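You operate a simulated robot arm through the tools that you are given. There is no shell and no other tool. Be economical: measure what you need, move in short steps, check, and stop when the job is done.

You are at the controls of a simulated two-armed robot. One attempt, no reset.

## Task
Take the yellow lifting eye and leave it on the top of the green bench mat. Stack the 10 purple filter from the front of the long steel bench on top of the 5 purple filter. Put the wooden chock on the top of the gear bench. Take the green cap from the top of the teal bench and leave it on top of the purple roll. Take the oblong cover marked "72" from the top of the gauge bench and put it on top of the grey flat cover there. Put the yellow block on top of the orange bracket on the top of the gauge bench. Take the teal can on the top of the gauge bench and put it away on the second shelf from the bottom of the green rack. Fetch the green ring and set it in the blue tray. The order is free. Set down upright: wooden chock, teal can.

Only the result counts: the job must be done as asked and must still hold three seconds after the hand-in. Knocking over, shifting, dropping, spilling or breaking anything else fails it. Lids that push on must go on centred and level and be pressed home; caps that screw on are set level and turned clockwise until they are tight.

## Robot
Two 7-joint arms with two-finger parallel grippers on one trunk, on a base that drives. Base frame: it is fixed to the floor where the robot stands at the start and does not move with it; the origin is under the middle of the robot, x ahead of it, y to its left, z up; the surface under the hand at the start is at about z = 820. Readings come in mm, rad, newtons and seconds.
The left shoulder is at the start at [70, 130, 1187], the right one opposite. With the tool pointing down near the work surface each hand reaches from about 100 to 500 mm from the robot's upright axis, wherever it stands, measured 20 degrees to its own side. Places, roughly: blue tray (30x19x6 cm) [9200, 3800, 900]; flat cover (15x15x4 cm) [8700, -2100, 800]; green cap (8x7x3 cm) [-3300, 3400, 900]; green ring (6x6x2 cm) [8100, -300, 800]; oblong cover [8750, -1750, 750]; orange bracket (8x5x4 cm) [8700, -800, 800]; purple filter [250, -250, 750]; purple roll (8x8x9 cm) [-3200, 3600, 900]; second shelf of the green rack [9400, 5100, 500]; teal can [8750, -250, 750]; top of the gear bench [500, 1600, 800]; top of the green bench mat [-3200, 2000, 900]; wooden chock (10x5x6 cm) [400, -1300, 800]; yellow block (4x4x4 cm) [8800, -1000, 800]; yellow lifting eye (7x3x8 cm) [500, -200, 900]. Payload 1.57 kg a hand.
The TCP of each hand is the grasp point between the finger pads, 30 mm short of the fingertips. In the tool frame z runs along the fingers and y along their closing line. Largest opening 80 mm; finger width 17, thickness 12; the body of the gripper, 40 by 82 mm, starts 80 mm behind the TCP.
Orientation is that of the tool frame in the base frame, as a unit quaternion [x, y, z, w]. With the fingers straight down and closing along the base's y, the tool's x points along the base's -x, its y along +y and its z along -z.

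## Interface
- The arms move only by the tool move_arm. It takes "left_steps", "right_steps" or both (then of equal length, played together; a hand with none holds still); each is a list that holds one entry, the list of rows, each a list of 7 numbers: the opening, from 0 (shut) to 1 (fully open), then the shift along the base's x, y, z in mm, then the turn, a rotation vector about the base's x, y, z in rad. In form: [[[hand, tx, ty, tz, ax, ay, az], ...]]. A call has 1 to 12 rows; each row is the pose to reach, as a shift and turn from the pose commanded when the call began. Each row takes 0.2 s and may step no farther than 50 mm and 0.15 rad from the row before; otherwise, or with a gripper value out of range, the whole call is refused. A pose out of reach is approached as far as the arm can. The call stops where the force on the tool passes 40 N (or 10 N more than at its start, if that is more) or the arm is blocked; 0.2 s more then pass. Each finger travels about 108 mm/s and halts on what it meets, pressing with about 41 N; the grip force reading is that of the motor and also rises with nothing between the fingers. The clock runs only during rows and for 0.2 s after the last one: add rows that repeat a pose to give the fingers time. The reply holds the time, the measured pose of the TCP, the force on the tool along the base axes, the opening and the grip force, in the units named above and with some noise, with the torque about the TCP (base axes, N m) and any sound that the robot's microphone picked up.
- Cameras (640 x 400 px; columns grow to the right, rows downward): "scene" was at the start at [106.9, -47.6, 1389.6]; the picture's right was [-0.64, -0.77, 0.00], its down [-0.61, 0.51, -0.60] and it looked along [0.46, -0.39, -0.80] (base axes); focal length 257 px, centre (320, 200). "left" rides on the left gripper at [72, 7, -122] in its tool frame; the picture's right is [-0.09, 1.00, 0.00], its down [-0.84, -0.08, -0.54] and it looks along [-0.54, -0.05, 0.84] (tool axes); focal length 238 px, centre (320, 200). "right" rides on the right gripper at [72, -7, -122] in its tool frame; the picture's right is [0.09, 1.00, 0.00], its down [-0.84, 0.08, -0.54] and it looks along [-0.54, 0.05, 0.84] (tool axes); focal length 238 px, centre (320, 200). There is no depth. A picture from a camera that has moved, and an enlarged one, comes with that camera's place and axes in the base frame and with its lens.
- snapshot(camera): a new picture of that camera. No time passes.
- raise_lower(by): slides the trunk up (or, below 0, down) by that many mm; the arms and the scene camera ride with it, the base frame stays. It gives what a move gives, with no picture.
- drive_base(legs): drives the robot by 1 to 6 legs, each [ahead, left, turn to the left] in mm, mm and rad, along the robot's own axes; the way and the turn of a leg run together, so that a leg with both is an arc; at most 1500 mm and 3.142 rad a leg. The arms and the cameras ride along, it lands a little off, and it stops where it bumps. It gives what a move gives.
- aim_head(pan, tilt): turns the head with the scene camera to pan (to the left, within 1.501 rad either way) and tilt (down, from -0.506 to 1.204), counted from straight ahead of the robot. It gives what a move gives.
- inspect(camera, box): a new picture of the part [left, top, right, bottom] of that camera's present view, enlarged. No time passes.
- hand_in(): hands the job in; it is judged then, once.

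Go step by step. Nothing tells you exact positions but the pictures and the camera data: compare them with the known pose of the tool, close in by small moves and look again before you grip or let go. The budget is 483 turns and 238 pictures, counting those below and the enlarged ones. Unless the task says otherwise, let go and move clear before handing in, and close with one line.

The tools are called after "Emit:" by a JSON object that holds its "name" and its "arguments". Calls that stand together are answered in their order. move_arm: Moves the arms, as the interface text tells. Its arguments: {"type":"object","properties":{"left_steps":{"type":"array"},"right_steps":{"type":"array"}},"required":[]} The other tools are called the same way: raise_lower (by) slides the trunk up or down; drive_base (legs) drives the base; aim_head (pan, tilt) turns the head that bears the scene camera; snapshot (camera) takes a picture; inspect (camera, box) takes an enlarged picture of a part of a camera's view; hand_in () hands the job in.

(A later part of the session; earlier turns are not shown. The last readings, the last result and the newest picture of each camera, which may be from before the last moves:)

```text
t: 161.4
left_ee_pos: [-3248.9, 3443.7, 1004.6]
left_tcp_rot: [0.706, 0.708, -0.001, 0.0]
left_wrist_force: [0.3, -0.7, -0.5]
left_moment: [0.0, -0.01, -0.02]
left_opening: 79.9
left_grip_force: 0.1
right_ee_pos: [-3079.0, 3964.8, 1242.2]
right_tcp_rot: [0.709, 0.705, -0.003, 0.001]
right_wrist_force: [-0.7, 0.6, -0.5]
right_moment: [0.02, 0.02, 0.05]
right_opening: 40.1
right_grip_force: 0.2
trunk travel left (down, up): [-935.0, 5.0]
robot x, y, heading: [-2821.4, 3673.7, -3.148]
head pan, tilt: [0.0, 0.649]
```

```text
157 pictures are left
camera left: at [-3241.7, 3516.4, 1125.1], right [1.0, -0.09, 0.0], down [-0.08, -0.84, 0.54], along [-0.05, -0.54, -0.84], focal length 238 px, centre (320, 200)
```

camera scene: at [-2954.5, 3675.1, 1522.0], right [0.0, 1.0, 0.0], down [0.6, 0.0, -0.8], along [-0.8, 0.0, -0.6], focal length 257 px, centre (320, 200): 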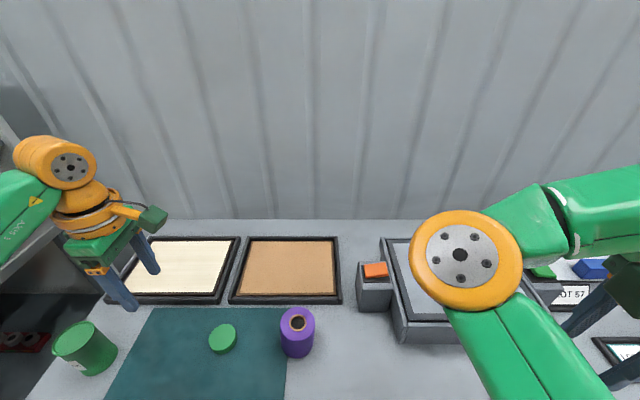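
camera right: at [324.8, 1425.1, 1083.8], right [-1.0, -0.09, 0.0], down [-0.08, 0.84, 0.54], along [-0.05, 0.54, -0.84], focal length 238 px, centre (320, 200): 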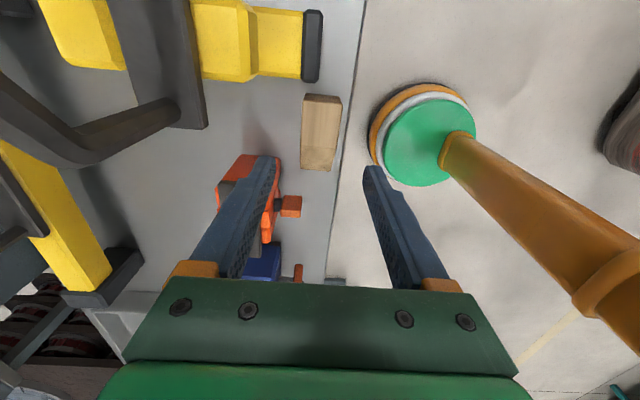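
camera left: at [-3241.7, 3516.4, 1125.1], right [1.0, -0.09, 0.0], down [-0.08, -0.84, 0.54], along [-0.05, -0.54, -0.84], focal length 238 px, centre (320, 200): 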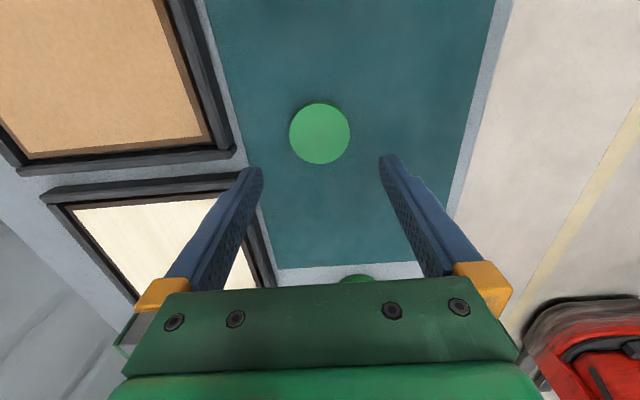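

Emit:
{"name": "move_arm", "arguments": {"left_steps": [[[1, 0, 3, -30, 0, 0, 0], [1, 0, 3, -60, 0, 0, 0], [1, 0, 3, -85, 0, 0, 0], [1, 0, 3, -96, 0, 0, 0]]]}}

Emit:
{"name": "snapshot", "arguments": {"camera": "left"}}

```text
t: 162.4
left_ee_pos: [-3248.4, 3445.7, 909.5]
left_tcp_rot: [0.707, 0.707, -0.001, 0.001]
left_wrist_force: [0.0, -0.7, -0.6]
left_moment: [-0.01, 0.0, -0.01]
left_opening: 79.7
left_grip_force: 0.1
right_ee_pos: [-3077.3, 3966.3, 1241.6]
right_tcp_rot: [0.709, 0.705, -0.002, 0.001]
right_wrist_force: [0.1, -0.8, 0.5]
right_moment: [0.01, 0.0, -0.02]
right_opening: 39.9
right_grip_force: 0.1
trunk travel left (down, up): [-935.0, 5.0]
robot x, y, heading: [-2822.5, 3674.1, -3.142]
head pan, tilt: [0.0, 0.649]
```

```text
156 pictures are left
camera left: at [-3241.4, 3519.1, 1031.2], right [1.0, -0.09, 0.0], down [-0.08, -0.84, 0.54], along [-0.05, -0.54, -0.84], focal length 238 px, centre (320, 200)
```

left: 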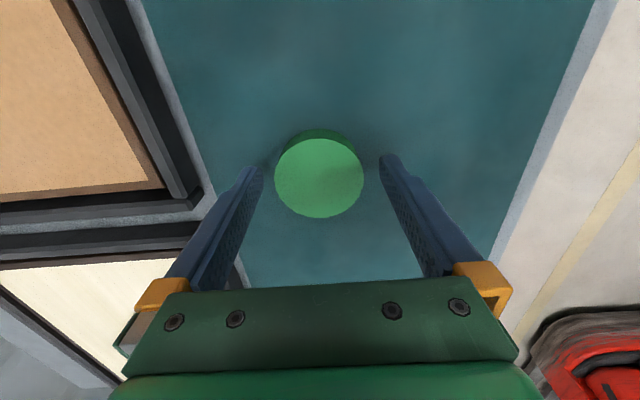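

Emit:
{"name": "move_arm", "arguments": {"left_steps": [[[1, 0, 0, -6, 0, 0, 0], [1, 0, 0, -12, 0, 0, 0], [1, 0, 0, -16, 0, 0, 0]]]}}

Emit:
{"name": "inspect", "arguments": {"camera": "left", "box": [220, 100, 420, 240]}}

```text
t: 163.2
left_ee_pos: [-3248.3, 3446.6, 893.3]
left_tcp_rot: [0.707, 0.707, -0.001, 0.001]
left_wrist_force: [-1.3, -0.5, 3.8]
left_moment: [0.02, -0.14, -0.06]
left_opening: 79.1
left_grip_force: 0.0
right_ee_pos: [-3078.6, 3967.0, 1241.4]
right_tcp_rot: [0.709, 0.705, -0.002, 0.001]
right_wrist_force: [0.7, 0.0, -0.2]
right_moment: [-0.01, -0.01, 0.0]
right_opening: 40.2
right_grip_force: 0.0
trunk travel left (down, up): [-935.0, 5.0]
robot x, y, heading: [-2821.2, 3677.2, -3.144]
head pan, tilt: [0.0, 0.649]
```

```text
2.86 times, centred on (320, 170) of left
camera zoom: at [-3240.2, 3519.2, 1014.9], right [1.0, -0.09, 0.0], down [-0.08, -0.84, 0.54], along [-0.05, -0.54, -0.84], focal length 681 px, centre (320, 286)
```

zoom: 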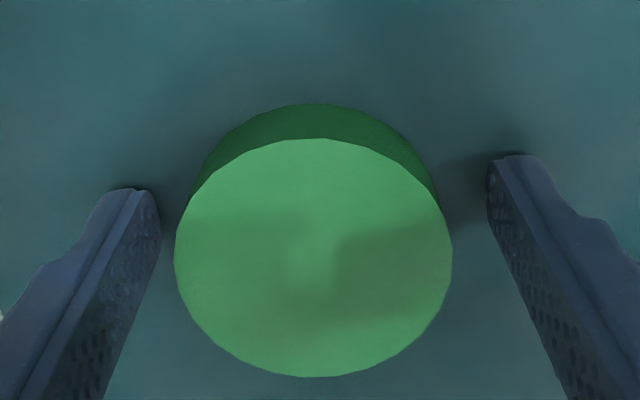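

The fingertips just touch the mat (surface ≈863). I rise 2 mm, close and lift.

Emit:
{"name": "move_arm", "arguments": {"left_steps": [[[1, 0, 0, 2, 0, 0, 0], [0.7, 0, 0, 2, 0, 0, 0], [0.4, 0, 0, 2, 0, 0, 0], [0, 0, 0, 2, 0, 0, 0], [0, 0, 0, 2, 0, 0, 0], [0, 0, 0, 20, 0, 0, 0], [0, 0, 0, 40, 0, 0, 0], [0, 0, 0, 40, 0, 0, 0]]]}}

Emit:
{"name": "snapshot", "arguments": {"camera": "left"}}

```text
t: 165.0
left_ee_pos: [-3247.6, 3447.3, 934.0]
left_tcp_rot: [0.707, 0.707, 0.0, 0.001]
left_wrist_force: [-0.2, 0.1, -0.3]
left_moment: [0.01, 0.02, -0.01]
left_opening: 60.1
left_grip_force: 41.1
right_ee_pos: [-3079.1, 3966.5, 1242.1]
right_tcp_rot: [0.71, 0.705, -0.001, 0.001]
right_wrist_force: [-0.2, 0.9, -0.2]
right_moment: [0.0, 0.02, 0.03]
right_opening: 39.9
right_grip_force: 0.1
trunk travel left (down, up): [-935.0, 5.0]
robot x, y, heading: [-2819.5, 3672.3, -3.142]
head pan, tilt: [0.0, 0.649]
```

```text
154 pictures are left
camera left: at [-3240.6, 3519.7, 1055.5], right [1.0, -0.09, 0.0], down [-0.08, -0.84, 0.54], along [-0.05, -0.54, -0.84], focal length 238 px, centre (320, 200)
```

left: 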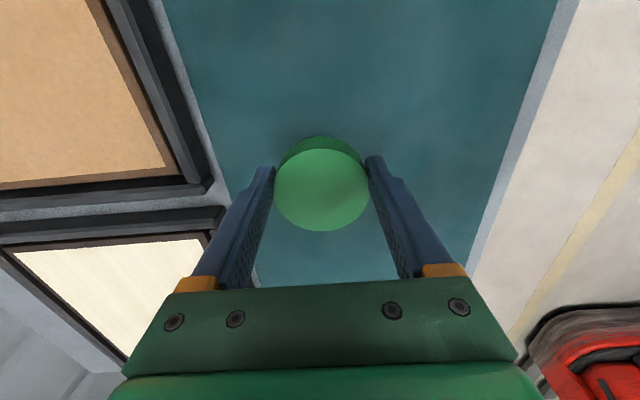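

Cap is held. I lift and carry it toward the roll at about (-3256, 3623).

Emit:
{"name": "move_arm", "arguments": {"left_steps": [[[0, 0, 0, 40, 0, 0, 0], [0, 0, 0, 80, 0, 0, 0], [0, 0, 0, 115, 0, 0, 0], [0, 0, 35, 115, 0, 0, 0], [0, 0, 70, 115, 0, 0, 0], [0, 0, 105, 115, 0, 0, 0], [0, 0, 140, 115, 0, 0, 0], [0, 0, 160, 115, 0, 0, 0]]]}}

Emit:
{"name": "snapshot", "arguments": {"camera": "left"}}

Emit:
{"name": "snapshot", "arguments": {"camera": "scene"}}

```text
t: 166.8
left_ee_pos: [-3248.6, 3607.5, 1047.1]
left_tcp_rot: [0.706, 0.708, 0.0, 0.002]
left_wrist_force: [0.4, 0.7, -0.6]
left_moment: [-0.01, 0.01, -0.02]
left_opening: 60.1
left_grip_force: 40.9
right_ee_pos: [-3078.7, 3967.8, 1240.8]
right_tcp_rot: [0.708, 0.706, -0.002, 0.0]
right_wrist_force: [0.4, 0.5, -0.4]
right_moment: [0.02, -0.01, 0.03]
right_opening: 40.1
right_grip_force: 0.0
trunk travel left (down, up): [-935.0, 5.0]
robot x, y, heading: [-2817.0, 3676.8, -3.145]
head pan, tilt: [0.0, 0.649]
```

```text
153 pictures are left
camera left: at [-3241.6, 3680.4, 1168.5], right [1.0, -0.09, 0.0], down [-0.08, -0.84, 0.54], along [-0.05, -0.54, -0.84], focal length 238 px, centre (320, 200)
```

left: 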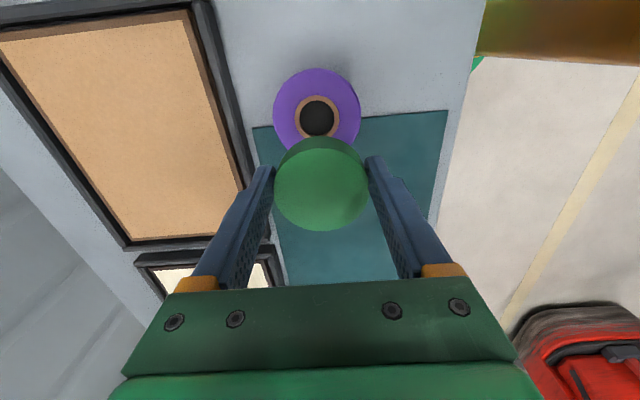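

```text
152 pictures are left
camera scene: at [-2958.2, 3676.6, 1521.6], right [0.0, 1.0, 0.0], down [0.6, 0.0, -0.8], along [-0.8, 0.0, -0.6], focal length 257 px, centre (320, 200)
```

scene: 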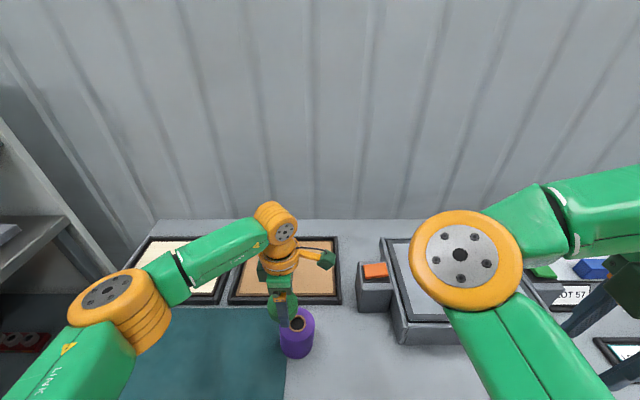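

Roll center is at about (-3249, 3628), top ≈950. I center the cap above it and look again lower.

Emit:
{"name": "move_arm", "arguments": {"left_steps": [[[0, -1.5, 16, 0, 0, 0, 0], [0, -1.5, 16, -20, 0, 0, 0], [0, -1.5, 16, -40, 0, 0, 0], [0, -1.5, 16, -48, 0, 0, 0], [0, -1.5, 16, -48, 0, 0, 0]]]}}

Emit:
{"name": "inspect", "arguments": {"camera": "left", "box": [220, 100, 420, 240]}}

Emit:
{"name": "inspect", "arguments": {"camera": "scene", "box": [250, 270, 350, 370]}}

```text
t: 168.0
left_ee_pos: [-3250.9, 3624.7, 997.9]
left_tcp_rot: [0.708, 0.707, -0.001, 0.001]
left_wrist_force: [-0.1, -0.5, -0.7]
left_moment: [-0.02, -0.01, 0.01]
left_opening: 60.1
left_grip_force: 40.5
right_ee_pos: [-3077.9, 3967.5, 1241.4]
right_tcp_rot: [0.709, 0.705, -0.002, 0.001]
right_wrist_force: [-0.5, -0.2, 0.2]
right_moment: [0.0, -0.02, -0.03]
right_opening: 40.0
right_grip_force: 0.1
trunk travel left (down, up): [-935.0, 5.0]
robot x, y, heading: [-2822.2, 3676.8, -3.139]
head pan, tilt: [0.0, 0.649]
```

```text
2.86 times, centred on (320, 170) of left
camera zoom: at [-3243.3, 3696.2, 1119.1], right [1.0, -0.09, 0.0], down [-0.08, -0.84, 0.54], along [-0.05, -0.54, -0.84], focal length 681 px, centre (320, 286)
```

zoom: 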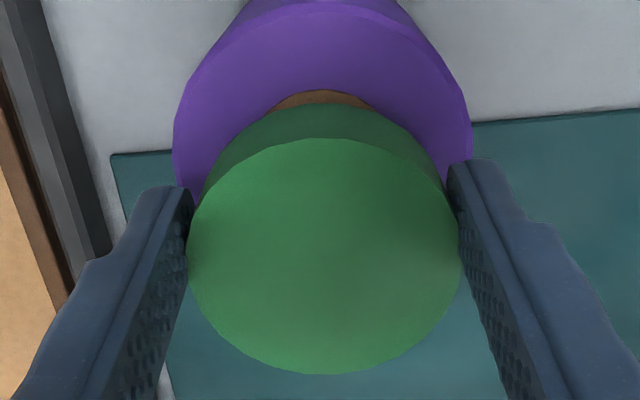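

```text
4.00 times, centred on (300, 320) of scene
camera zoom: at [-2958.0, 3675.8, 1521.6], right [0.0, 1.0, 0.0], down [0.6, 0.0, -0.8], along [-0.8, 0.0, -0.6], focal length 1028 px, centre (400, -280)
```

zoom: 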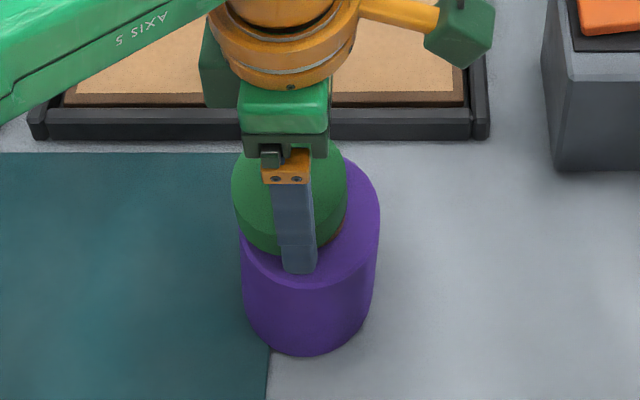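

The cap needs about 7 mm more toward +y. I shift and lower slowly to contact.

Emit:
{"name": "move_arm", "arguments": {"left_steps": [[[0, 0, 7, 0, 0, 0, 0], [0, 0, 7, -5, 0, 0, 0], [0, 0, 7, -9, 0, 0, 0]]]}}

Emit:
{"name": "inspect", "arguments": {"camera": "scene", "box": [250, 270, 350, 370]}}

```text
t: 168.8
left_ee_pos: [-3250.5, 3630.2, 992.1]
left_tcp_rot: [0.707, 0.707, 0.0, 0.001]
left_wrist_force: [0.2, -0.6, -0.9]
left_moment: [0.0, 0.01, 0.02]
left_opening: 60.1
left_grip_force: 41.1
right_ee_pos: [-3079.1, 3965.9, 1240.8]
right_tcp_rot: [0.709, 0.705, -0.002, 0.0]
right_wrist_force: [0.5, -0.6, -0.7]
right_moment: [0.0, 0.0, -0.02]
right_opening: 40.0
right_grip_force: 0.1
trunk travel left (down, up): [-935.0, 5.0]
robot x, y, heading: [-2819.8, 3677.9, -3.139]
head pan, tilt: [0.0, 0.649]
```

```text
4.00 times, centred on (300, 320) of scene
camera zoom: at [-2958.1, 3675.1, 1521.6], right [0.0, 1.0, 0.0], down [0.6, 0.0, -0.8], along [-0.8, 0.0, -0.6], focal length 1028 px, centre (400, -280)
```

zoom: 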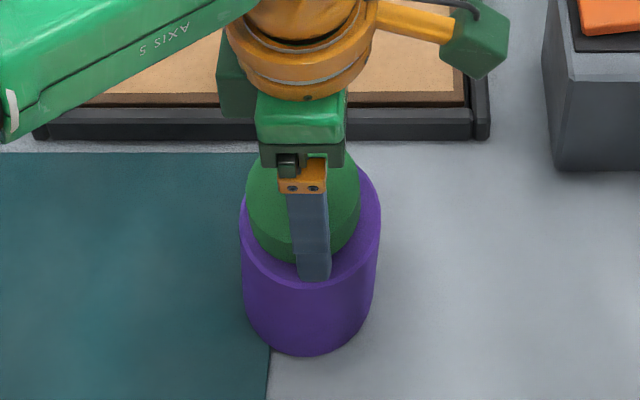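

Emit:
{"name": "move_arm", "arguments": {"left_steps": [[[0, 0, 0, -3, 0, 0, 0], [0, 0, 0, -6, 0, 0, 0], [0, 0, 0, -9, 0, 0, 0]]]}}

```text
t: 169.6
left_ee_pos: [-3247.9, 3630.1, 985.3]
left_tcp_rot: [0.707, 0.707, -0.002, 0.0]
left_wrist_force: [-4.0, -2.1, 20.9]
left_moment: [-0.93, 0.16, -0.16]
left_opening: 60.0
left_grip_force: 41.5
right_ee_pos: [-3076.6, 3967.5, 1242.1]
right_tcp_rot: [0.709, 0.706, -0.002, 0.001]
right_wrist_force: [-0.2, -0.6, -0.1]
right_moment: [-0.02, -0.03, -0.03]
right_opening: 40.1
right_grip_force: 0.0
trunk travel left (down, up): [-935.0, 5.0]
robot x, y, heading: [-2821.2, 3672.9, -3.14]
head pan, tilt: [0.0, 0.649]
```

Emit:
{"name": "inspect", "arguments": {"camera": "left", "box": [220, 100, 420, 240]}}

Emit:
{"name": "inspect", "arguments": {"camera": "scene", "box": [270, 290, 330, 360]}}

```text
2.86 times, centred on (320, 170) of left
camera zoom: at [-3240.4, 3702.5, 1105.0], right [1.0, -0.09, 0.0], down [-0.07, -0.84, 0.54], along [-0.05, -0.54, -0.84], focal length 681 px, centre (320, 286)
```

zoom: 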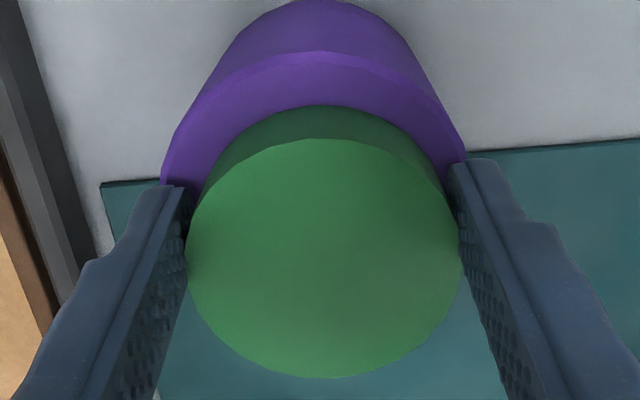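

```text
5.71 times, centred on (300, 325) of scene
camera zoom: at [-2955.1, 3675.4, 1522.3], right [0.0, 1.0, 0.0], down [0.6, 0.0, -0.8], along [-0.8, 0.0, -0.6], focal length 1469 px, centre (434, -514)
```

zoom: 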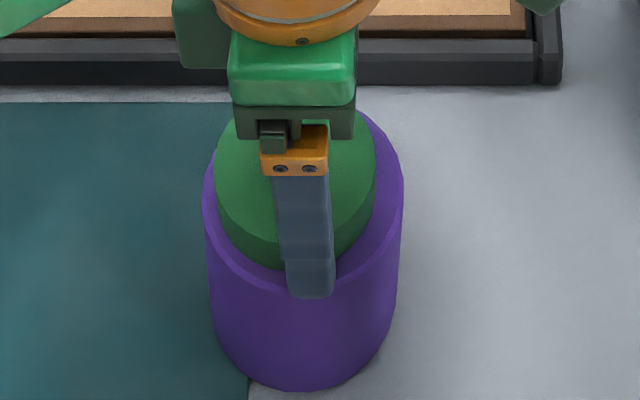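

The cap is seated and centered. I ease off 3 mm, open and rise.

Emit:
{"name": "move_arm", "arguments": {"left_steps": [[[0, 0, 0, 3, 0, 0, 0], [0.85, 0, 0, 3, 0, 0, 0], [1, 0, 0, 3, 0, 0, 0], [1, 0, 0, 5, 0, 0, 0], [1, 0, 0, 30, 0, 0, 0], [1, 0, 0, 70, 0, 0, 0], [1, 0, 0, 110, 0, 0, 0], [1, 0, 0, 150, 0, 0, 0], [1, 0, 0, 190, 0, 0, 0]]]}}

Emit:
{"name": "snapshot", "arguments": {"camera": "left"}}

Emit:
{"name": "inspect", "arguments": {"camera": "scene", "box": [230, 270, 370, 370]}}

```text
t: 171.6
left_ee_pos: [-3246.1, 3627.5, 1172.3]
left_tcp_rot: [0.707, 0.707, -0.001, 0.001]
left_wrist_force: [-0.2, 0.0, 0.6]
left_moment: [0.0, -0.03, -0.01]
left_opening: 80.0
left_grip_force: 0.0
right_ee_pos: [-3077.8, 3967.2, 1242.6]
right_tcp_rot: [0.709, 0.705, -0.001, -0.001]
right_wrist_force: [0.8, -0.7, 0.4]
right_moment: [0.0, 0.02, 0.0]
right_opening: 39.9
right_grip_force: 0.0
trunk travel left (down, up): [-935.0, 5.0]
robot x, y, heading: [-2819.6, 3674.7, -3.143]
head pan, tilt: [0.0, 0.649]
```

```text
146 pictures are left
camera left: at [-3239.2, 3701.7, 1293.1], right [1.0, -0.09, 0.0], down [-0.08, -0.84, 0.54], along [-0.05, -0.54, -0.84], focal length 238 px, centre (320, 200)
```

left: 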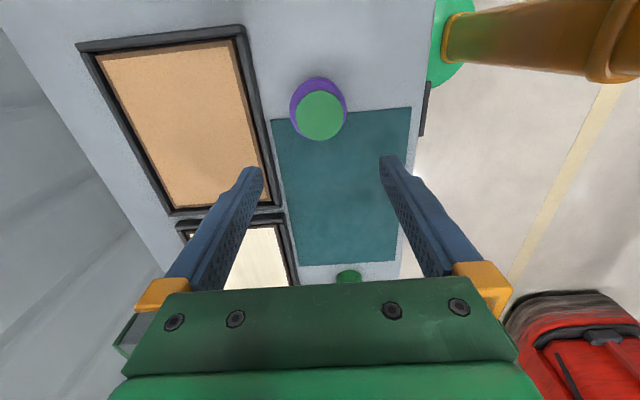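

```text
4.00 times, centred on (300, 320) of scene
camera zoom: at [-2957.0, 3675.8, 1521.7], right [0.0, 1.0, 0.0], down [0.6, 0.0, -0.8], along [-0.8, 0.0, -0.6], focal length 1028 px, centre (400, -280)
```

zoom: 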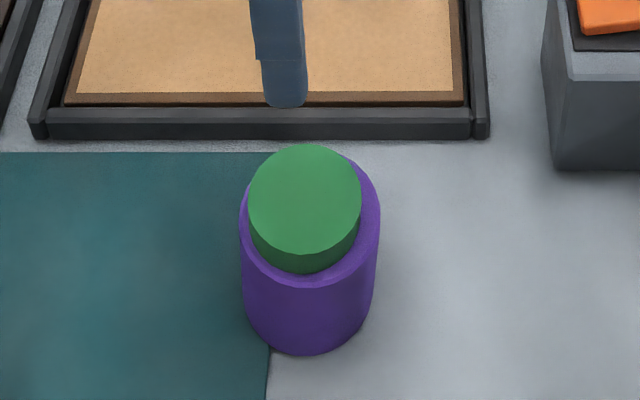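

The cap sits well on the roll. Now I back off, turn round to +x, and survey the route to the gauge bench.

Emit:
{"name": "drive_base", "arguments": {"legs": [[-450, 0, 0], [0, 0, -3.14], [1100, 0, 0]]}}

Emit:
{"name": "aim_head", "arguments": {"pan": -0.4, "tilt": 0.2}}

Emit:
{"name": "snapshot", "arguments": {"camera": "scene"}}

```text
t: 186.8
left_ee_pos: [-865.6, 3729.5, 1172.1]
left_tcp_rot: [0.708, -0.706, -0.001, -0.001]
left_wrist_force: [0.1, -0.4, -0.7]
left_moment: [0.01, 0.01, 0.02]
left_opening: 79.6
left_grip_force: 0.1
right_ee_pos: [-1033.0, 3390.2, 1241.2]
right_tcp_rot: [-0.707, 0.707, 0.0, 0.003]
right_wrist_force: [-1.0, 0.6, -0.8]
right_moment: [0.01, -0.02, 0.0]
right_opening: 39.8
right_grip_force: 0.1
trunk travel left (down, up): [-935.0, 5.0]
robot x, y, heading: [-1294.4, 3679.8, 0.013]
head pan, tilt: [0.0, 0.649]
```

```text
t: 187.7
left_ee_pos: [-865.1, 3728.2, 1171.2]
left_tcp_rot: [0.709, -0.706, -0.002, 0.0]
left_wrist_force: [-0.2, -0.1, 0.4]
left_moment: [0.0, 0.04, -0.02]
left_opening: 79.9
left_grip_force: 0.1
right_ee_pos: [-1033.2, 3390.6, 1241.2]
right_tcp_rot: [-0.707, 0.708, 0.001, 0.002]
right_wrist_force: [0.1, -0.4, -0.4]
right_moment: [0.0, -0.03, 0.03]
right_opening: 40.2
right_grip_force: 0.1
trunk travel left (down, up): [-935.0, 5.0]
robot x, y, heading: [-1290.4, 3680.6, 0.005]
head pan, tilt: [-0.4, 0.201]
```

```text
144 pictures are left
camera scene: at [-1156.1, 3645.1, 1562.6], right [-0.38, -0.92, 0.0], down [-0.19, 0.08, -0.98], along [0.9, -0.38, -0.2], focal length 257 px, centre (320, 200)
```

scene: 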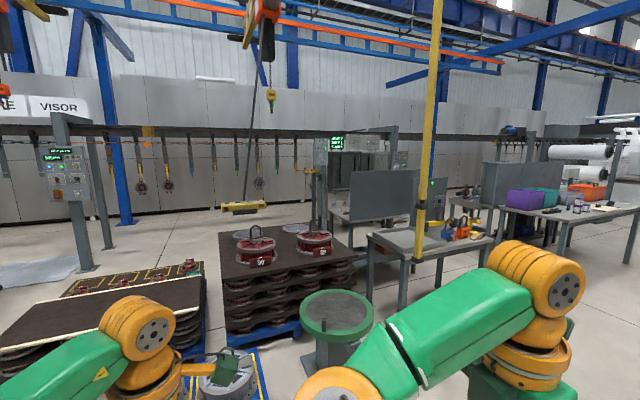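

A long paneled line stands at x≈4250; the gauge bench must lie beyond it. I look left to find the way round.

Emit:
{"name": "aim_head", "arguments": {"pan": 0.6, "tilt": 0.15}}

Emit:
{"name": "snapshot", "arguments": {"camera": "scene"}}

```text
t: 189.0
left_ee_pos: [-865.4, 3727.6, 1171.1]
left_tcp_rot: [0.708, -0.706, -0.001, 0.0]
left_wrist_force: [-0.7, 0.0, -0.6]
left_moment: [-0.01, 0.0, 0.0]
left_opening: 80.1
left_grip_force: 0.0
right_ee_pos: [-1032.5, 3390.5, 1241.2]
right_tcp_rot: [-0.706, 0.708, 0.001, 0.001]
right_wrist_force: [0.3, -0.9, -0.5]
right_moment: [0.0, 0.01, 0.0]
right_opening: 40.0
right_grip_force: 0.0
trunk travel left (down, up): [-935.0, 5.0]
robot x, y, heading: [-1292.3, 3680.4, 0.004]
head pan, tilt: [0.6, 0.15]
```

```text
143 pictures are left
camera scene: at [-1165.9, 3733.5, 1567.4], right [0.57, -0.82, 0.0], down [-0.12, -0.08, -0.99], along [0.81, 0.56, -0.15], focal length 257 px, centre (320, 200)
```

scene: 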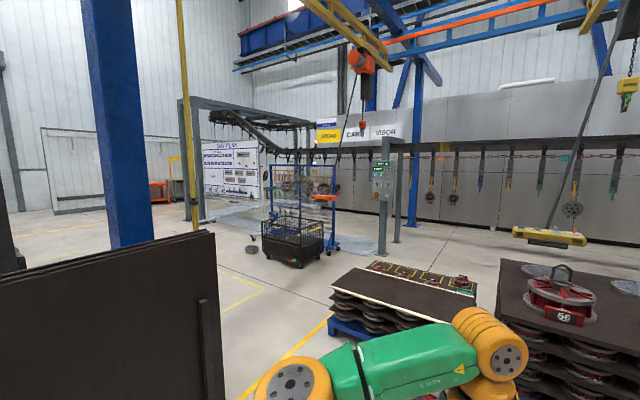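

The left side is closed off. I'll go back along x≈-650 toward negative y, past the steel bench end, and look from there.

Emit:
{"name": "drive_base", "arguments": {"legs": [[640, 0, 0], [0, -1500, 0], [0, -1500, 0]]}}

```text
t: 196.7
left_ee_pos: [-256.6, 2834.9, 1170.8]
left_tcp_rot: [-0.706, 0.708, 0.008, 0.003]
left_wrist_force: [-0.4, 4.0, -2.0]
left_moment: [-0.55, 0.01, -0.13]
left_opening: 80.0
left_grip_force: 0.1
right_ee_pos: [-433.1, 2489.3, 1241.3]
right_tcp_rot: [-0.7, 0.714, -0.001, 0.001]
right_wrist_force: [0.1, -0.3, 0.7]
right_moment: [-0.02, 0.0, 0.03]
right_opening: 39.8
right_grip_force: 0.0
trunk travel left (down, up): [-935.0, 5.0]
robot x, y, heading: [-689.3, 2782.9, -0.014]
head pan, tilt: [0.6, 0.15]
stopped in leg 2: the force on the tool passed its limit at 142 N (the readings are from after the stop); the commanded pose is now the measured one
```

The left hand bumped something while strafing. I look at what it is.

Emit:
{"name": "aim_head", "arguments": {"pan": -0.1, "tilt": 0.5}}

Emit:
{"name": "snapshot", "arguments": {"camera": "scene"}}

Emit:
{"name": "snapshot", "arguments": {"camera": "left"}}

```text
t: 197.7
left_ee_pos: [-257.2, 2835.7, 1170.1]
left_tcp_rot: [-0.705, 0.709, 0.008, 0.003]
left_wrist_force: [1.1, 6.0, -0.8]
left_moment: [-0.72, 0.08, -0.15]
left_opening: 80.3
left_grip_force: 0.2
right_ee_pos: [-433.6, 2490.0, 1241.7]
right_tcp_rot: [-0.7, 0.714, -0.001, 0.0]
right_wrist_force: [0.1, 0.1, -0.7]
right_moment: [0.04, 0.01, -0.01]
right_opening: 40.0
right_grip_force: 0.1
trunk travel left (down, up): [-935.0, 5.0]
robot x, y, heading: [-686.4, 2781.8, -0.013]
head pan, tilt: [-0.099, 0.499]
```

```text
142 pictures are left
camera scene: at [-546.1, 2776.0, 1535.0], right [-0.11, -0.99, 0.0], down [-0.48, 0.05, -0.88], along [0.87, -0.1, -0.48], focal length 257 px, centre (320, 200)
```

scene: 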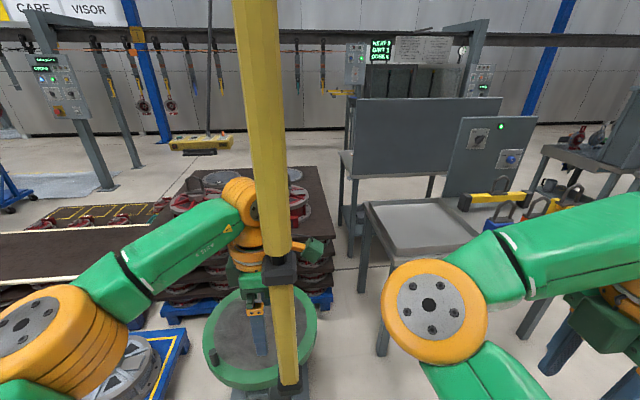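

```text
141 pictures are left
camera left: at [-262.5, 2761.6, 1290.8], right [-1.0, 0.1, 0.01], down [0.09, 0.83, 0.55], along [0.05, 0.55, -0.83], focal length 238 px, centre (320, 200)
```

left: 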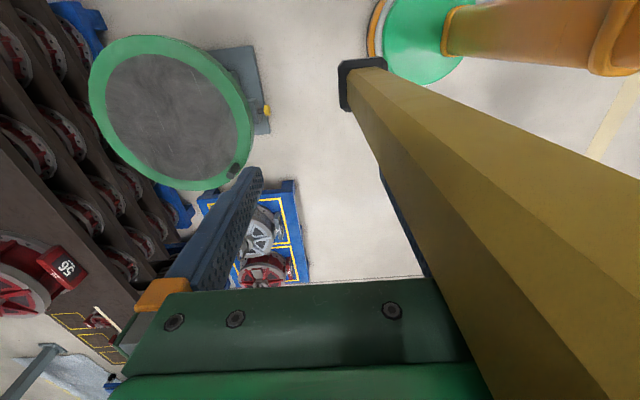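

It is a yellow hanging hoist column at about (-304, 2798). I step away to the left, back up, and pass it with a wider berth.

Emit:
{"name": "drive_base", "arguments": {"legs": [[0, 150, 0], [-240, 0, 0.013]]}}

Emit:
{"name": "snapshot", "arguments": {"camera": "scene"}}

```text
t: 200.4
left_ee_pos: [-489.3, 2986.0, 1170.3]
left_tcp_rot: [0.712, -0.702, -0.01, -0.004]
left_wrist_force: [0.4, -0.3, 0.0]
left_moment: [0.0, 0.01, 0.01]
left_opening: 80.2
left_grip_force: 0.1
right_ee_pos: [-658.8, 2638.0, 1239.6]
right_tcp_rot: [-0.706, 0.708, 0.002, 0.0]
right_wrist_force: [0.0, 0.0, -0.5]
right_moment: [-0.01, 0.06, -0.02]
right_opening: 40.1
right_grip_force: 0.1
trunk travel left (down, up): [-935.0, 5.0]
robot x, y, heading: [-922.9, 2933.4, 0.002]
head pan, tilt: [-0.099, 0.499]
```

```text
140 pictures are left
camera scene: at [-776.0, 2920.7, 1534.4], right [-0.1, -1.0, 0.0], down [-0.48, 0.05, -0.88], along [0.87, -0.09, -0.48], focal length 257 px, centre (320, 200)
```

scene: 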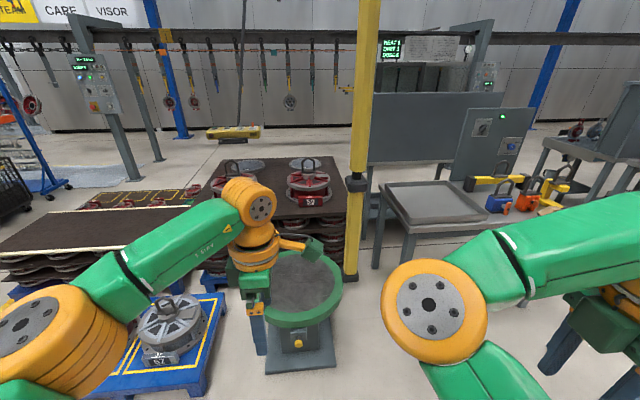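

Emit:
{"name": "drive_base", "arguments": {"legs": [[-60, 0, 0], [0, -650, 0], [320, 0, 0]]}}

Emit:
{"name": "snapshot", "arguments": {"camera": "scene"}}

```text
t: 206.4
left_ee_pos: [-233.0, 2348.9, 1173.7]
left_tcp_rot: [0.717, -0.697, -0.008, -0.006]
left_wrist_force: [0.2, -0.6, 0.3]
left_moment: [0.0, -0.02, 0.0]
left_opening: 79.9
left_grip_force: 0.1
right_ee_pos: [-397.6, 1999.1, 1242.2]
right_tcp_rot: [0.711, -0.703, 0.0, -0.002]
right_wrist_force: [-0.3, 0.3, -0.3]
right_moment: [-0.01, -0.02, -0.01]
right_opening: 39.9
right_grip_force: 0.0
trunk travel left (down, up): [-935.0, 5.0]
robot x, y, heading: [-661.2, 2285.6, 0.021]
head pan, tilt: [-0.099, 0.499]
```

```text
139 pictures are left
camera scene: at [-521.8, 2279.3, 1535.4], right [-0.08, -1.0, 0.0], down [-0.47, 0.04, -0.88], along [0.88, -0.07, -0.48], focal length 257 px, centre (320, 200)
```

scene: 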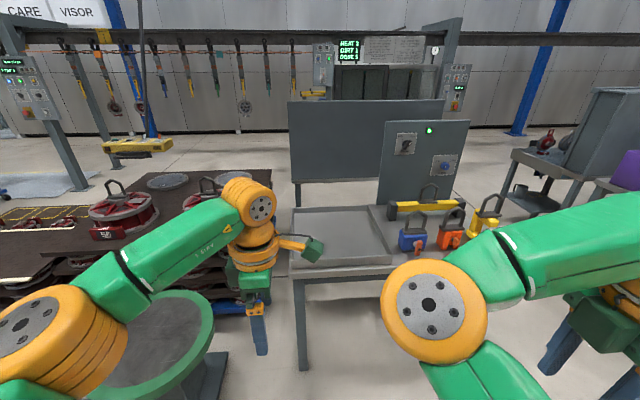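

Emit:
{"name": "drive_base", "arguments": {"legs": [[0, -1300, -0.021], [0, -1300, 0]]}}

Emit:
{"name": "aim_head", "arguments": {"pan": -1.1, "tilt": 0.25}}

Emit:
{"name": "snapshot", "arguments": {"camera": "scene"}}

```text
t: 219.0
left_ee_pos: [-313.0, -273.6, 1170.6]
left_tcp_rot: [-0.685, 0.728, 0.009, 0.004]
left_wrist_force: [-0.3, 0.2, 0.5]
left_moment: [-0.02, -0.01, 0.01]
left_opening: 79.9
left_grip_force: 0.1
right_ee_pos: [-508.1, -607.6, 1241.4]
right_tcp_rot: [-0.678, 0.735, 0.0, 0.001]
right_wrist_force: [0.8, 0.5, 0.0]
right_moment: [-0.02, -0.01, -0.03]
right_opening: 40.0
right_grip_force: 0.0
trunk travel left (down, up): [-935.0, 5.0]
robot x, y, heading: [-746.2, -299.7, -0.068]
head pan, tilt: [-0.099, 0.499]
```

```text
t: 220.2
left_ee_pos: [-312.6, -274.3, 1171.2]
left_tcp_rot: [-0.685, 0.729, 0.009, 0.004]
left_wrist_force: [-1.2, -0.5, -0.3]
left_moment: [0.0, 0.01, 0.03]
left_opening: 80.1
left_grip_force: 0.2
right_ee_pos: [-508.4, -608.4, 1240.7]
right_tcp_rot: [-0.679, 0.734, 0.001, 0.002]
right_wrist_force: [0.3, -0.7, 0.1]
right_moment: [-0.03, -0.01, 0.0]
right_opening: 40.1
right_grip_force: 0.2
trunk travel left (down, up): [-935.0, 5.0]
robot x, y, heading: [-741.9, -299.5, -0.072]
head pan, tilt: [-1.1, 0.25]
```

```text
138 pictures are left
camera scene: at [-658.6, -388.4, 1558.1], right [-0.92, -0.39, 0.0], down [-0.1, 0.23, -0.97], along [0.38, -0.89, -0.25], focal length 257 px, centre (320, 200)
```

scene: 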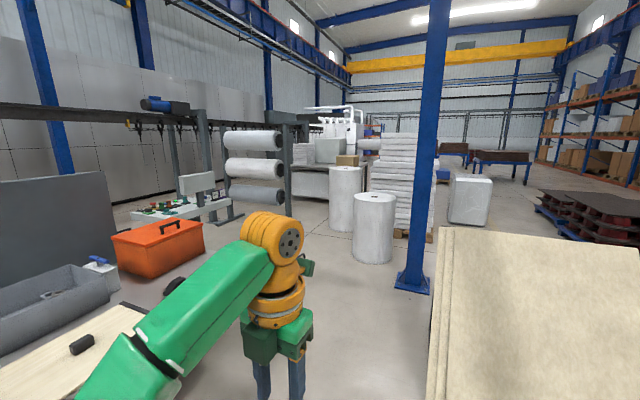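

Emit:
{"name": "aim_head", "arguments": {"pan": -0.55, "tilt": 0.0}}

Emit:
{"name": "snapshot", "arguments": {"camera": "scene"}}

Emit:
{"name": "aim_head", "arguments": {"pan": 0.4, "tilt": 0.0}}

Emit:
{"name": "snapshot", "arguments": {"camera": "scene"}}

```text
t: 221.2
left_ee_pos: [-312.5, -273.3, 1170.8]
left_tcp_rot: [-0.684, 0.729, 0.009, 0.005]
left_wrist_force: [0.4, -0.3, 0.7]
left_moment: [0.01, -0.01, -0.04]
left_opening: 79.9
left_grip_force: 0.2
right_ee_pos: [-509.0, -608.1, 1241.3]
right_tcp_rot: [-0.679, 0.735, 0.0, 0.002]
right_wrist_force: [1.0, 0.3, -0.3]
right_moment: [0.01, 0.03, -0.01]
right_opening: 40.0
right_grip_force: 0.0
trunk travel left (down, up): [-935.0, 5.0]
robot x, y, heading: [-744.9, -295.9, -0.072]
head pan, tilt: [-0.55, 0.0]
```

```text
137 pictures are left
camera scene: at [-621.9, -355.2, 1581.1], right [-0.58, -0.81, 0.0], down [0.0, 0.0, -1.0], along [0.81, -0.58, 0.0], focal length 257 px, centre (320, 200)
```

scene: 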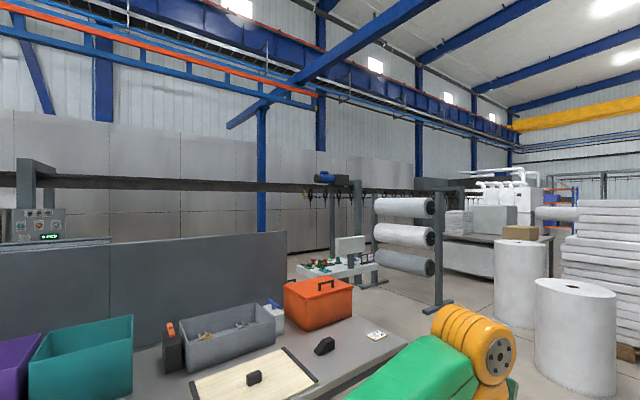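

```text
t: 222.4
left_ee_pos: [-314.9, -274.5, 1171.5]
left_tcp_rot: [-0.685, 0.729, 0.009, 0.005]
left_wrist_force: [1.0, 0.5, 0.0]
left_moment: [-0.02, -0.01, -0.01]
left_opening: 80.2
left_grip_force: 0.0
right_ee_pos: [-509.1, -610.1, 1241.9]
right_tcp_rot: [-0.678, 0.735, 0.0, 0.002]
right_wrist_force: [-0.5, 0.0, 0.3]
right_moment: [0.01, -0.01, 0.03]
right_opening: 40.0
right_grip_force: 0.1
trunk travel left (down, up): [-935.0, 5.0]
robot x, y, heading: [-744.7, -299.2, -0.072]
head pan, tilt: [0.4, 0.0]
```

```text
136 pictures are left
camera scene: at [-609.6, -273.8, 1581.1], right [0.32, -0.95, 0.0], down [0.0, 0.0, -1.0], along [0.95, 0.32, 0.0], focal length 257 px, centre (320, 200)
```

scene: 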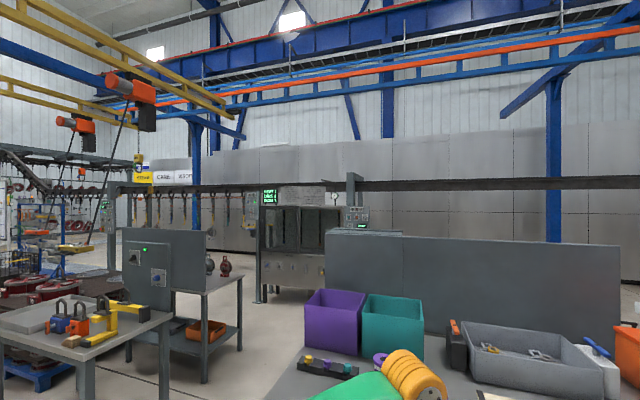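

Emit:
{"name": "inspect", "arguments": {"camera": "scene", "box": [60, 130, 360, 290]}}

Emit:
{"name": "aim_head", "arguments": {"pan": -0.8, "tilt": 0.0}}

Emit:
{"name": "inspect", "arguments": {"camera": "scene", "box": [60, 120, 420, 300]}}

```text
2.13 times, centred on (210, 210) of scene
camera zoom: at [-609.6, -273.8, 1581.1], right [0.32, -0.95, 0.0], down [0.0, 0.0, -1.0], along [0.95, 0.32, 0.0], focal length 548 px, centre (555, 179)
```

zoom: 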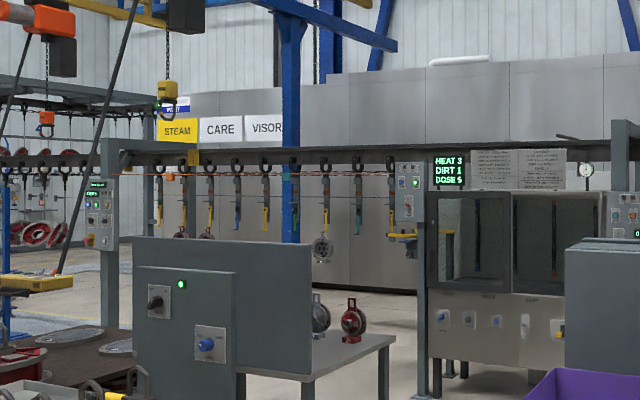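

```text
t: 223.8
left_ee_pos: [-313.2, -275.5, 1172.4]
left_tcp_rot: [-0.685, 0.729, 0.009, 0.005]
left_wrist_force: [0.2, 0.1, 0.5]
left_moment: [0.03, 0.03, 0.01]
left_opening: 80.0
left_grip_force: 0.1
right_ee_pos: [-507.7, -608.3, 1240.7]
right_tcp_rot: [-0.678, 0.735, 0.001, 0.002]
right_wrist_force: [0.3, -0.1, -0.2]
right_moment: [0.0, 0.0, 0.02]
right_opening: 40.2
right_grip_force: 0.0
trunk travel left (down, up): [-935.0, 5.0]
robot x, y, heading: [-743.3, -298.3, -0.072]
head pan, tilt: [-0.799, 0.0]
```

```text
1.78 times, centred on (240, 210) of scene
camera zoom: at [-636.9, -371.5, 1581.1], right [-0.77, -0.64, 0.0], down [0.0, 0.0, -1.0], along [0.64, -0.77, 0.0], focal length 457 px, centre (462, 182)
```

zoom: 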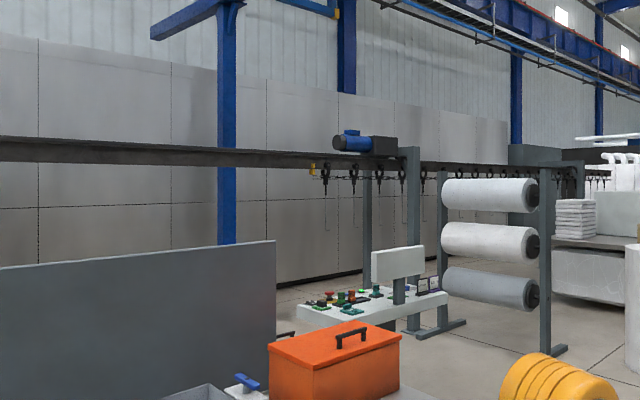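

The gray "wall" is a long tunnel machine with its front at x≈5900; I must go around it. The right aisle looks open, so I go past the steel bench end and look again.

Emit:
{"name": "drive_base", "arguments": {"legs": [[0, 0, 0.072], [0, -1000, 0.02], [0, -1000, 0.02]]}}

Emit:
{"name": "aim_head", "arguments": {"pan": -0.3, "tilt": 0.25}}

Emit:
{"name": "snapshot", "arguments": {"camera": "scene"}}

```text
t: 230.9
left_ee_pos: [-323.0, -1380.2, 1174.4]
left_tcp_rot: [0.717, -0.697, -0.005, -0.004]
left_wrist_force: [-0.9, -0.9, 0.9]
left_moment: [0.0, -0.07, 0.03]
left_opening: 80.2
left_grip_force: 0.0
right_ee_pos: [-488.3, -1731.0, 1244.4]
right_tcp_rot: [0.711, -0.703, 0.004, -0.002]
right_wrist_force: [-0.9, -0.1, 0.2]
right_moment: [-0.02, -0.08, 0.0]
right_opening: 40.2
right_grip_force: 0.0
trunk travel left (down, up): [-935.0, 5.0]
robot x, y, heading: [-748.2, -1445.8, 0.016]
head pan, tilt: [-0.799, 0.0]
stopped in leg 3: the robot was blocked; the commanded pose is now the measured one
```

```text
t: 231.8
left_ee_pos: [-314.8, -1386.7, 1170.5]
left_tcp_rot: [0.717, -0.697, -0.009, -0.007]
left_wrist_force: [-0.2, -0.3, 0.8]
left_moment: [0.03, 0.01, 0.02]
left_opening: 80.0
left_grip_force: 0.1
right_ee_pos: [-479.4, -1736.3, 1240.7]
right_tcp_rot: [0.71, -0.704, -0.001, -0.003]
right_wrist_force: [-0.2, -0.3, -0.4]
right_moment: [0.01, 0.02, -0.01]
right_opening: 40.2
right_grip_force: 0.0
trunk travel left (down, up): [-935.0, 5.0]
robot x, y, heading: [-742.2, -1447.4, 0.019]
head pan, tilt: [-0.3, 0.25]
```

```text
133 pictures are left
camera scene: at [-602.9, -1475.1, 1558.0], right [-0.28, -0.96, 0.0], down [-0.24, 0.07, -0.97], along [0.93, -0.27, -0.25], focal length 257 px, centre (320, 200)
```

scene: 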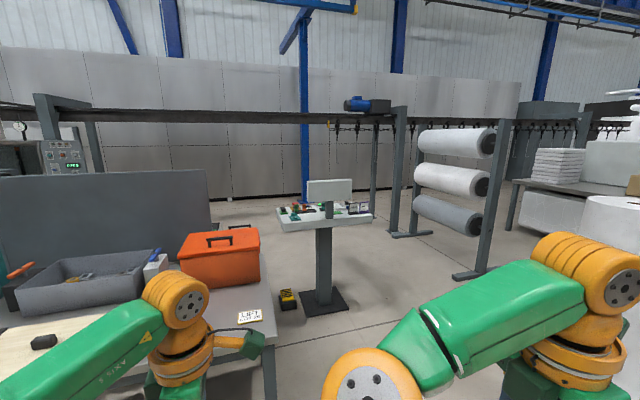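

The base touched a board stack at the right rear. I move left a little, forward, then right.

Emit:
{"name": "drive_base", "arguments": {"legs": [[0, 60, 0], [330, 0, -0.019], [0, -900, 0.03]]}}

Emit:
{"name": "aim_head", "arguments": {"pan": -1.2, "tilt": 0.4}}

Emit:
{"name": "snapshot", "arguments": {"camera": "scene"}}

```text
t: 239.1
left_ee_pos: [27.5, -2246.3, 1170.4]
left_tcp_rot: [0.719, -0.695, -0.008, -0.004]
left_wrist_force: [0.3, -0.1, -0.2]
left_moment: [-0.02, 0.02, -0.03]
left_opening: 79.8
left_grip_force: 0.0
right_ee_pos: [-133.3, -2597.3, 1241.2]
right_tcp_rot: [0.713, -0.701, 0.0, -0.002]
right_wrist_force: [-0.3, 0.8, -0.1]
right_moment: [-0.01, -0.02, 0.02]
right_opening: 40.3
right_grip_force: 0.1
trunk travel left (down, up): [-935.0, 5.0]
robot x, y, heading: [-397.3, -2310.6, 0.029]
head pan, tilt: [-0.3, 0.25]
```

```text
t: 240.3
left_ee_pos: [27.8, -2247.0, 1171.6]
left_tcp_rot: [0.719, -0.695, -0.01, -0.004]
left_wrist_force: [0.4, -0.5, -0.4]
left_moment: [0.02, 0.01, 0.01]
left_opening: 80.1
left_grip_force: 0.1
right_ee_pos: [-134.0, -2598.9, 1240.8]
right_tcp_rot: [0.714, -0.701, -0.001, -0.001]
right_wrist_force: [-1.0, 0.2, 1.0]
right_moment: [0.02, -0.01, 0.04]
right_opening: 40.0
right_grip_force: 0.1
trunk travel left (down, up): [-935.0, 5.0]
robot x, y, heading: [-401.3, -2314.2, 0.026]
head pan, tilt: [-1.201, 0.4]
```

```text
132 pictures are left
camera scene: at [-313.8, -2397.6, 1544.2], right [-0.92, -0.39, 0.0], down [-0.15, 0.36, -0.92], along [0.35, -0.85, -0.39], focal length 257 px, centre (320, 200)
```

scene: 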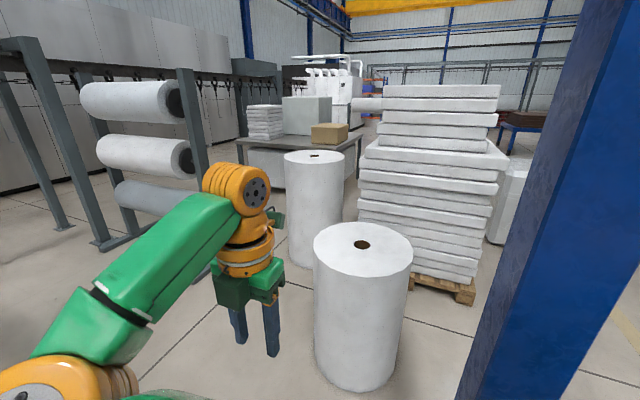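

Emit:
{"name": "aim_head", "arguments": {"pan": -0.2, "tilt": 0.25}}

Emit:
{"name": "snapshot", "arguments": {"camera": "scene"}}

```text
t: 241.5
left_ee_pos: [27.1, -2247.9, 1171.5]
left_tcp_rot: [0.719, -0.694, -0.01, -0.004]
left_wrist_force: [0.0, -0.4, -0.3]
left_moment: [0.0, 0.01, -0.02]
left_opening: 80.2
left_grip_force: 0.1
right_ee_pos: [-133.0, -2598.5, 1241.6]
right_tcp_rot: [0.714, -0.7, 0.0, -0.001]
right_wrist_force: [-0.6, 0.1, 0.6]
right_moment: [-0.01, 0.01, 0.01]
right_opening: 40.0
right_grip_force: 0.0
trunk travel left (down, up): [-935.0, 5.0]
robot x, y, heading: [-397.6, -2313.3, 0.025]
head pan, tilt: [-0.201, 0.25]
```

```text
131 pictures are left
camera scene: at [-257.6, -2328.7, 1558.1], right [-0.18, -0.98, 0.0], down [-0.24, 0.04, -0.97], along [0.95, -0.17, -0.25], focal length 257 px, centre (320, 200)
```

scene: 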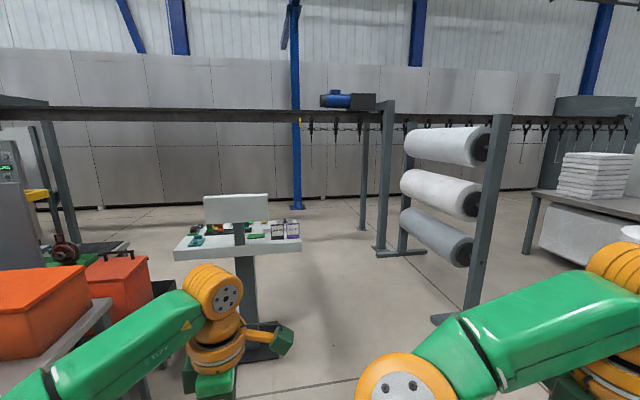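

The lane between the desk (y≥-2500) and the roll rack (y≤-3800) is open. I drive through along y≈-3050.

Emit:
{"name": "drive_base", "arguments": {"legs": [[900, -720, -0.025], [1400, 0, 0], [1400, 0, 0]]}}

Emit:
{"name": "aim_head", "arguments": {"pan": -0.7, "tilt": 0.15}}

Emit:
{"name": "snapshot", "arguments": {"camera": "scene"}}

Emit:
{"name": "aim_head", "arguments": {"pan": 0.6, "tilt": 0.15}}

Emit:
{"name": "snapshot", "arguments": {"camera": "scene"}}

```text
t: 257.4
left_ee_pos: [2959.6, -2866.8, 1174.3]
left_tcp_rot: [0.727, -0.687, -0.015, 0.0]
left_wrist_force: [-18.8, 3.5, 9.9]
left_moment: [-0.46, -2.21, 0.02]
left_opening: 62.8
left_grip_force: 0.0
right_ee_pos: [2819.1, -3223.2, 1244.2]
right_tcp_rot: [0.729, -0.684, 0.004, -0.004]
right_wrist_force: [0.3, -0.4, 0.5]
right_moment: [-0.01, -0.02, 0.0]
right_opening: 40.2
right_grip_force: 0.0
trunk travel left (down, up): [-935.0, 5.0]
robot x, y, heading: [2556.0, -2951.6, 0.068]
head pan, tilt: [-0.201, 0.25]
stopped in leg 3: the force on the tool passed its limit at 168 N (the readings are from after the stop); the commanded pose is now the measured one
```

```text
t: 258.3
left_ee_pos: [2959.6, -2868.1, 1173.0]
left_tcp_rot: [0.727, -0.687, -0.015, -0.001]
left_wrist_force: [-20.1, 4.6, 7.7]
left_moment: [-0.46, -2.17, 0.03]
left_opening: 62.9
left_grip_force: 0.1
right_ee_pos: [2819.2, -3223.3, 1244.2]
right_tcp_rot: [0.729, -0.685, 0.005, -0.005]
right_wrist_force: [0.0, 0.9, -0.5]
right_moment: [-0.01, -0.02, 0.0]
right_opening: 39.9
right_grip_force: 0.0
trunk travel left (down, up): [-935.0, 5.0]
robot x, y, heading: [2555.5, -2949.7, 0.07]
head pan, tilt: [-0.7, 0.15]
```

```text
130 pictures are left
camera scene: at [2662.1, -3000.1, 1568.9], right [-0.59, -0.81, -0.01], down [-0.11, 0.09, -0.99], along [0.8, -0.58, -0.14], focal length 257 px, centre (320, 200)
```

scene: 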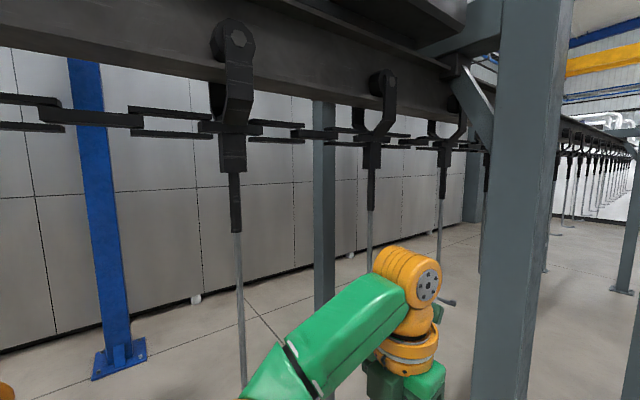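

```text
t: 259.8
left_ee_pos: [2960.6, -2868.7, 1172.6]
left_tcp_rot: [0.726, -0.687, -0.016, -0.001]
left_wrist_force: [-21.0, 4.2, 0.5]
left_moment: [-0.28, -1.93, -0.04]
left_opening: 61.4
left_grip_force: 0.1
right_ee_pos: [2819.7, -3224.2, 1244.8]
right_tcp_rot: [0.729, -0.684, 0.005, -0.005]
right_wrist_force: [0.0, -0.5, -0.7]
right_moment: [0.01, 0.0, 0.02]
right_opening: 39.8
right_grip_force: 0.2
trunk travel left (down, up): [-935.0, 5.0]
robot x, y, heading: [2553.7, -2954.4, 0.074]
head pan, tilt: [0.6, 0.15]
```

```text
129 pictures are left
camera scene: at [2661.1, -2888.3, 1568.6], right [0.62, -0.79, 0.01], down [-0.11, -0.09, -0.99], along [0.78, 0.61, -0.14], focal length 257 px, centre (320, 200)
```

scene: 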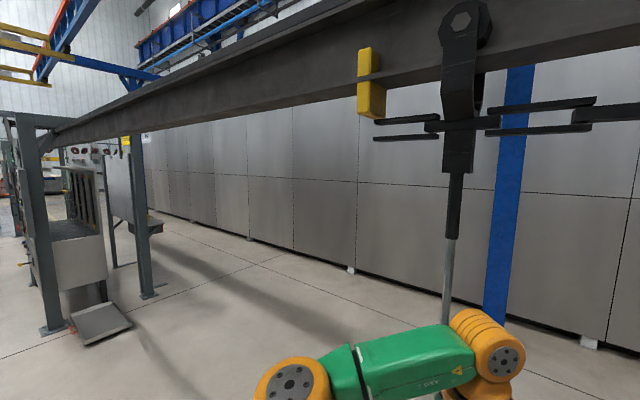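

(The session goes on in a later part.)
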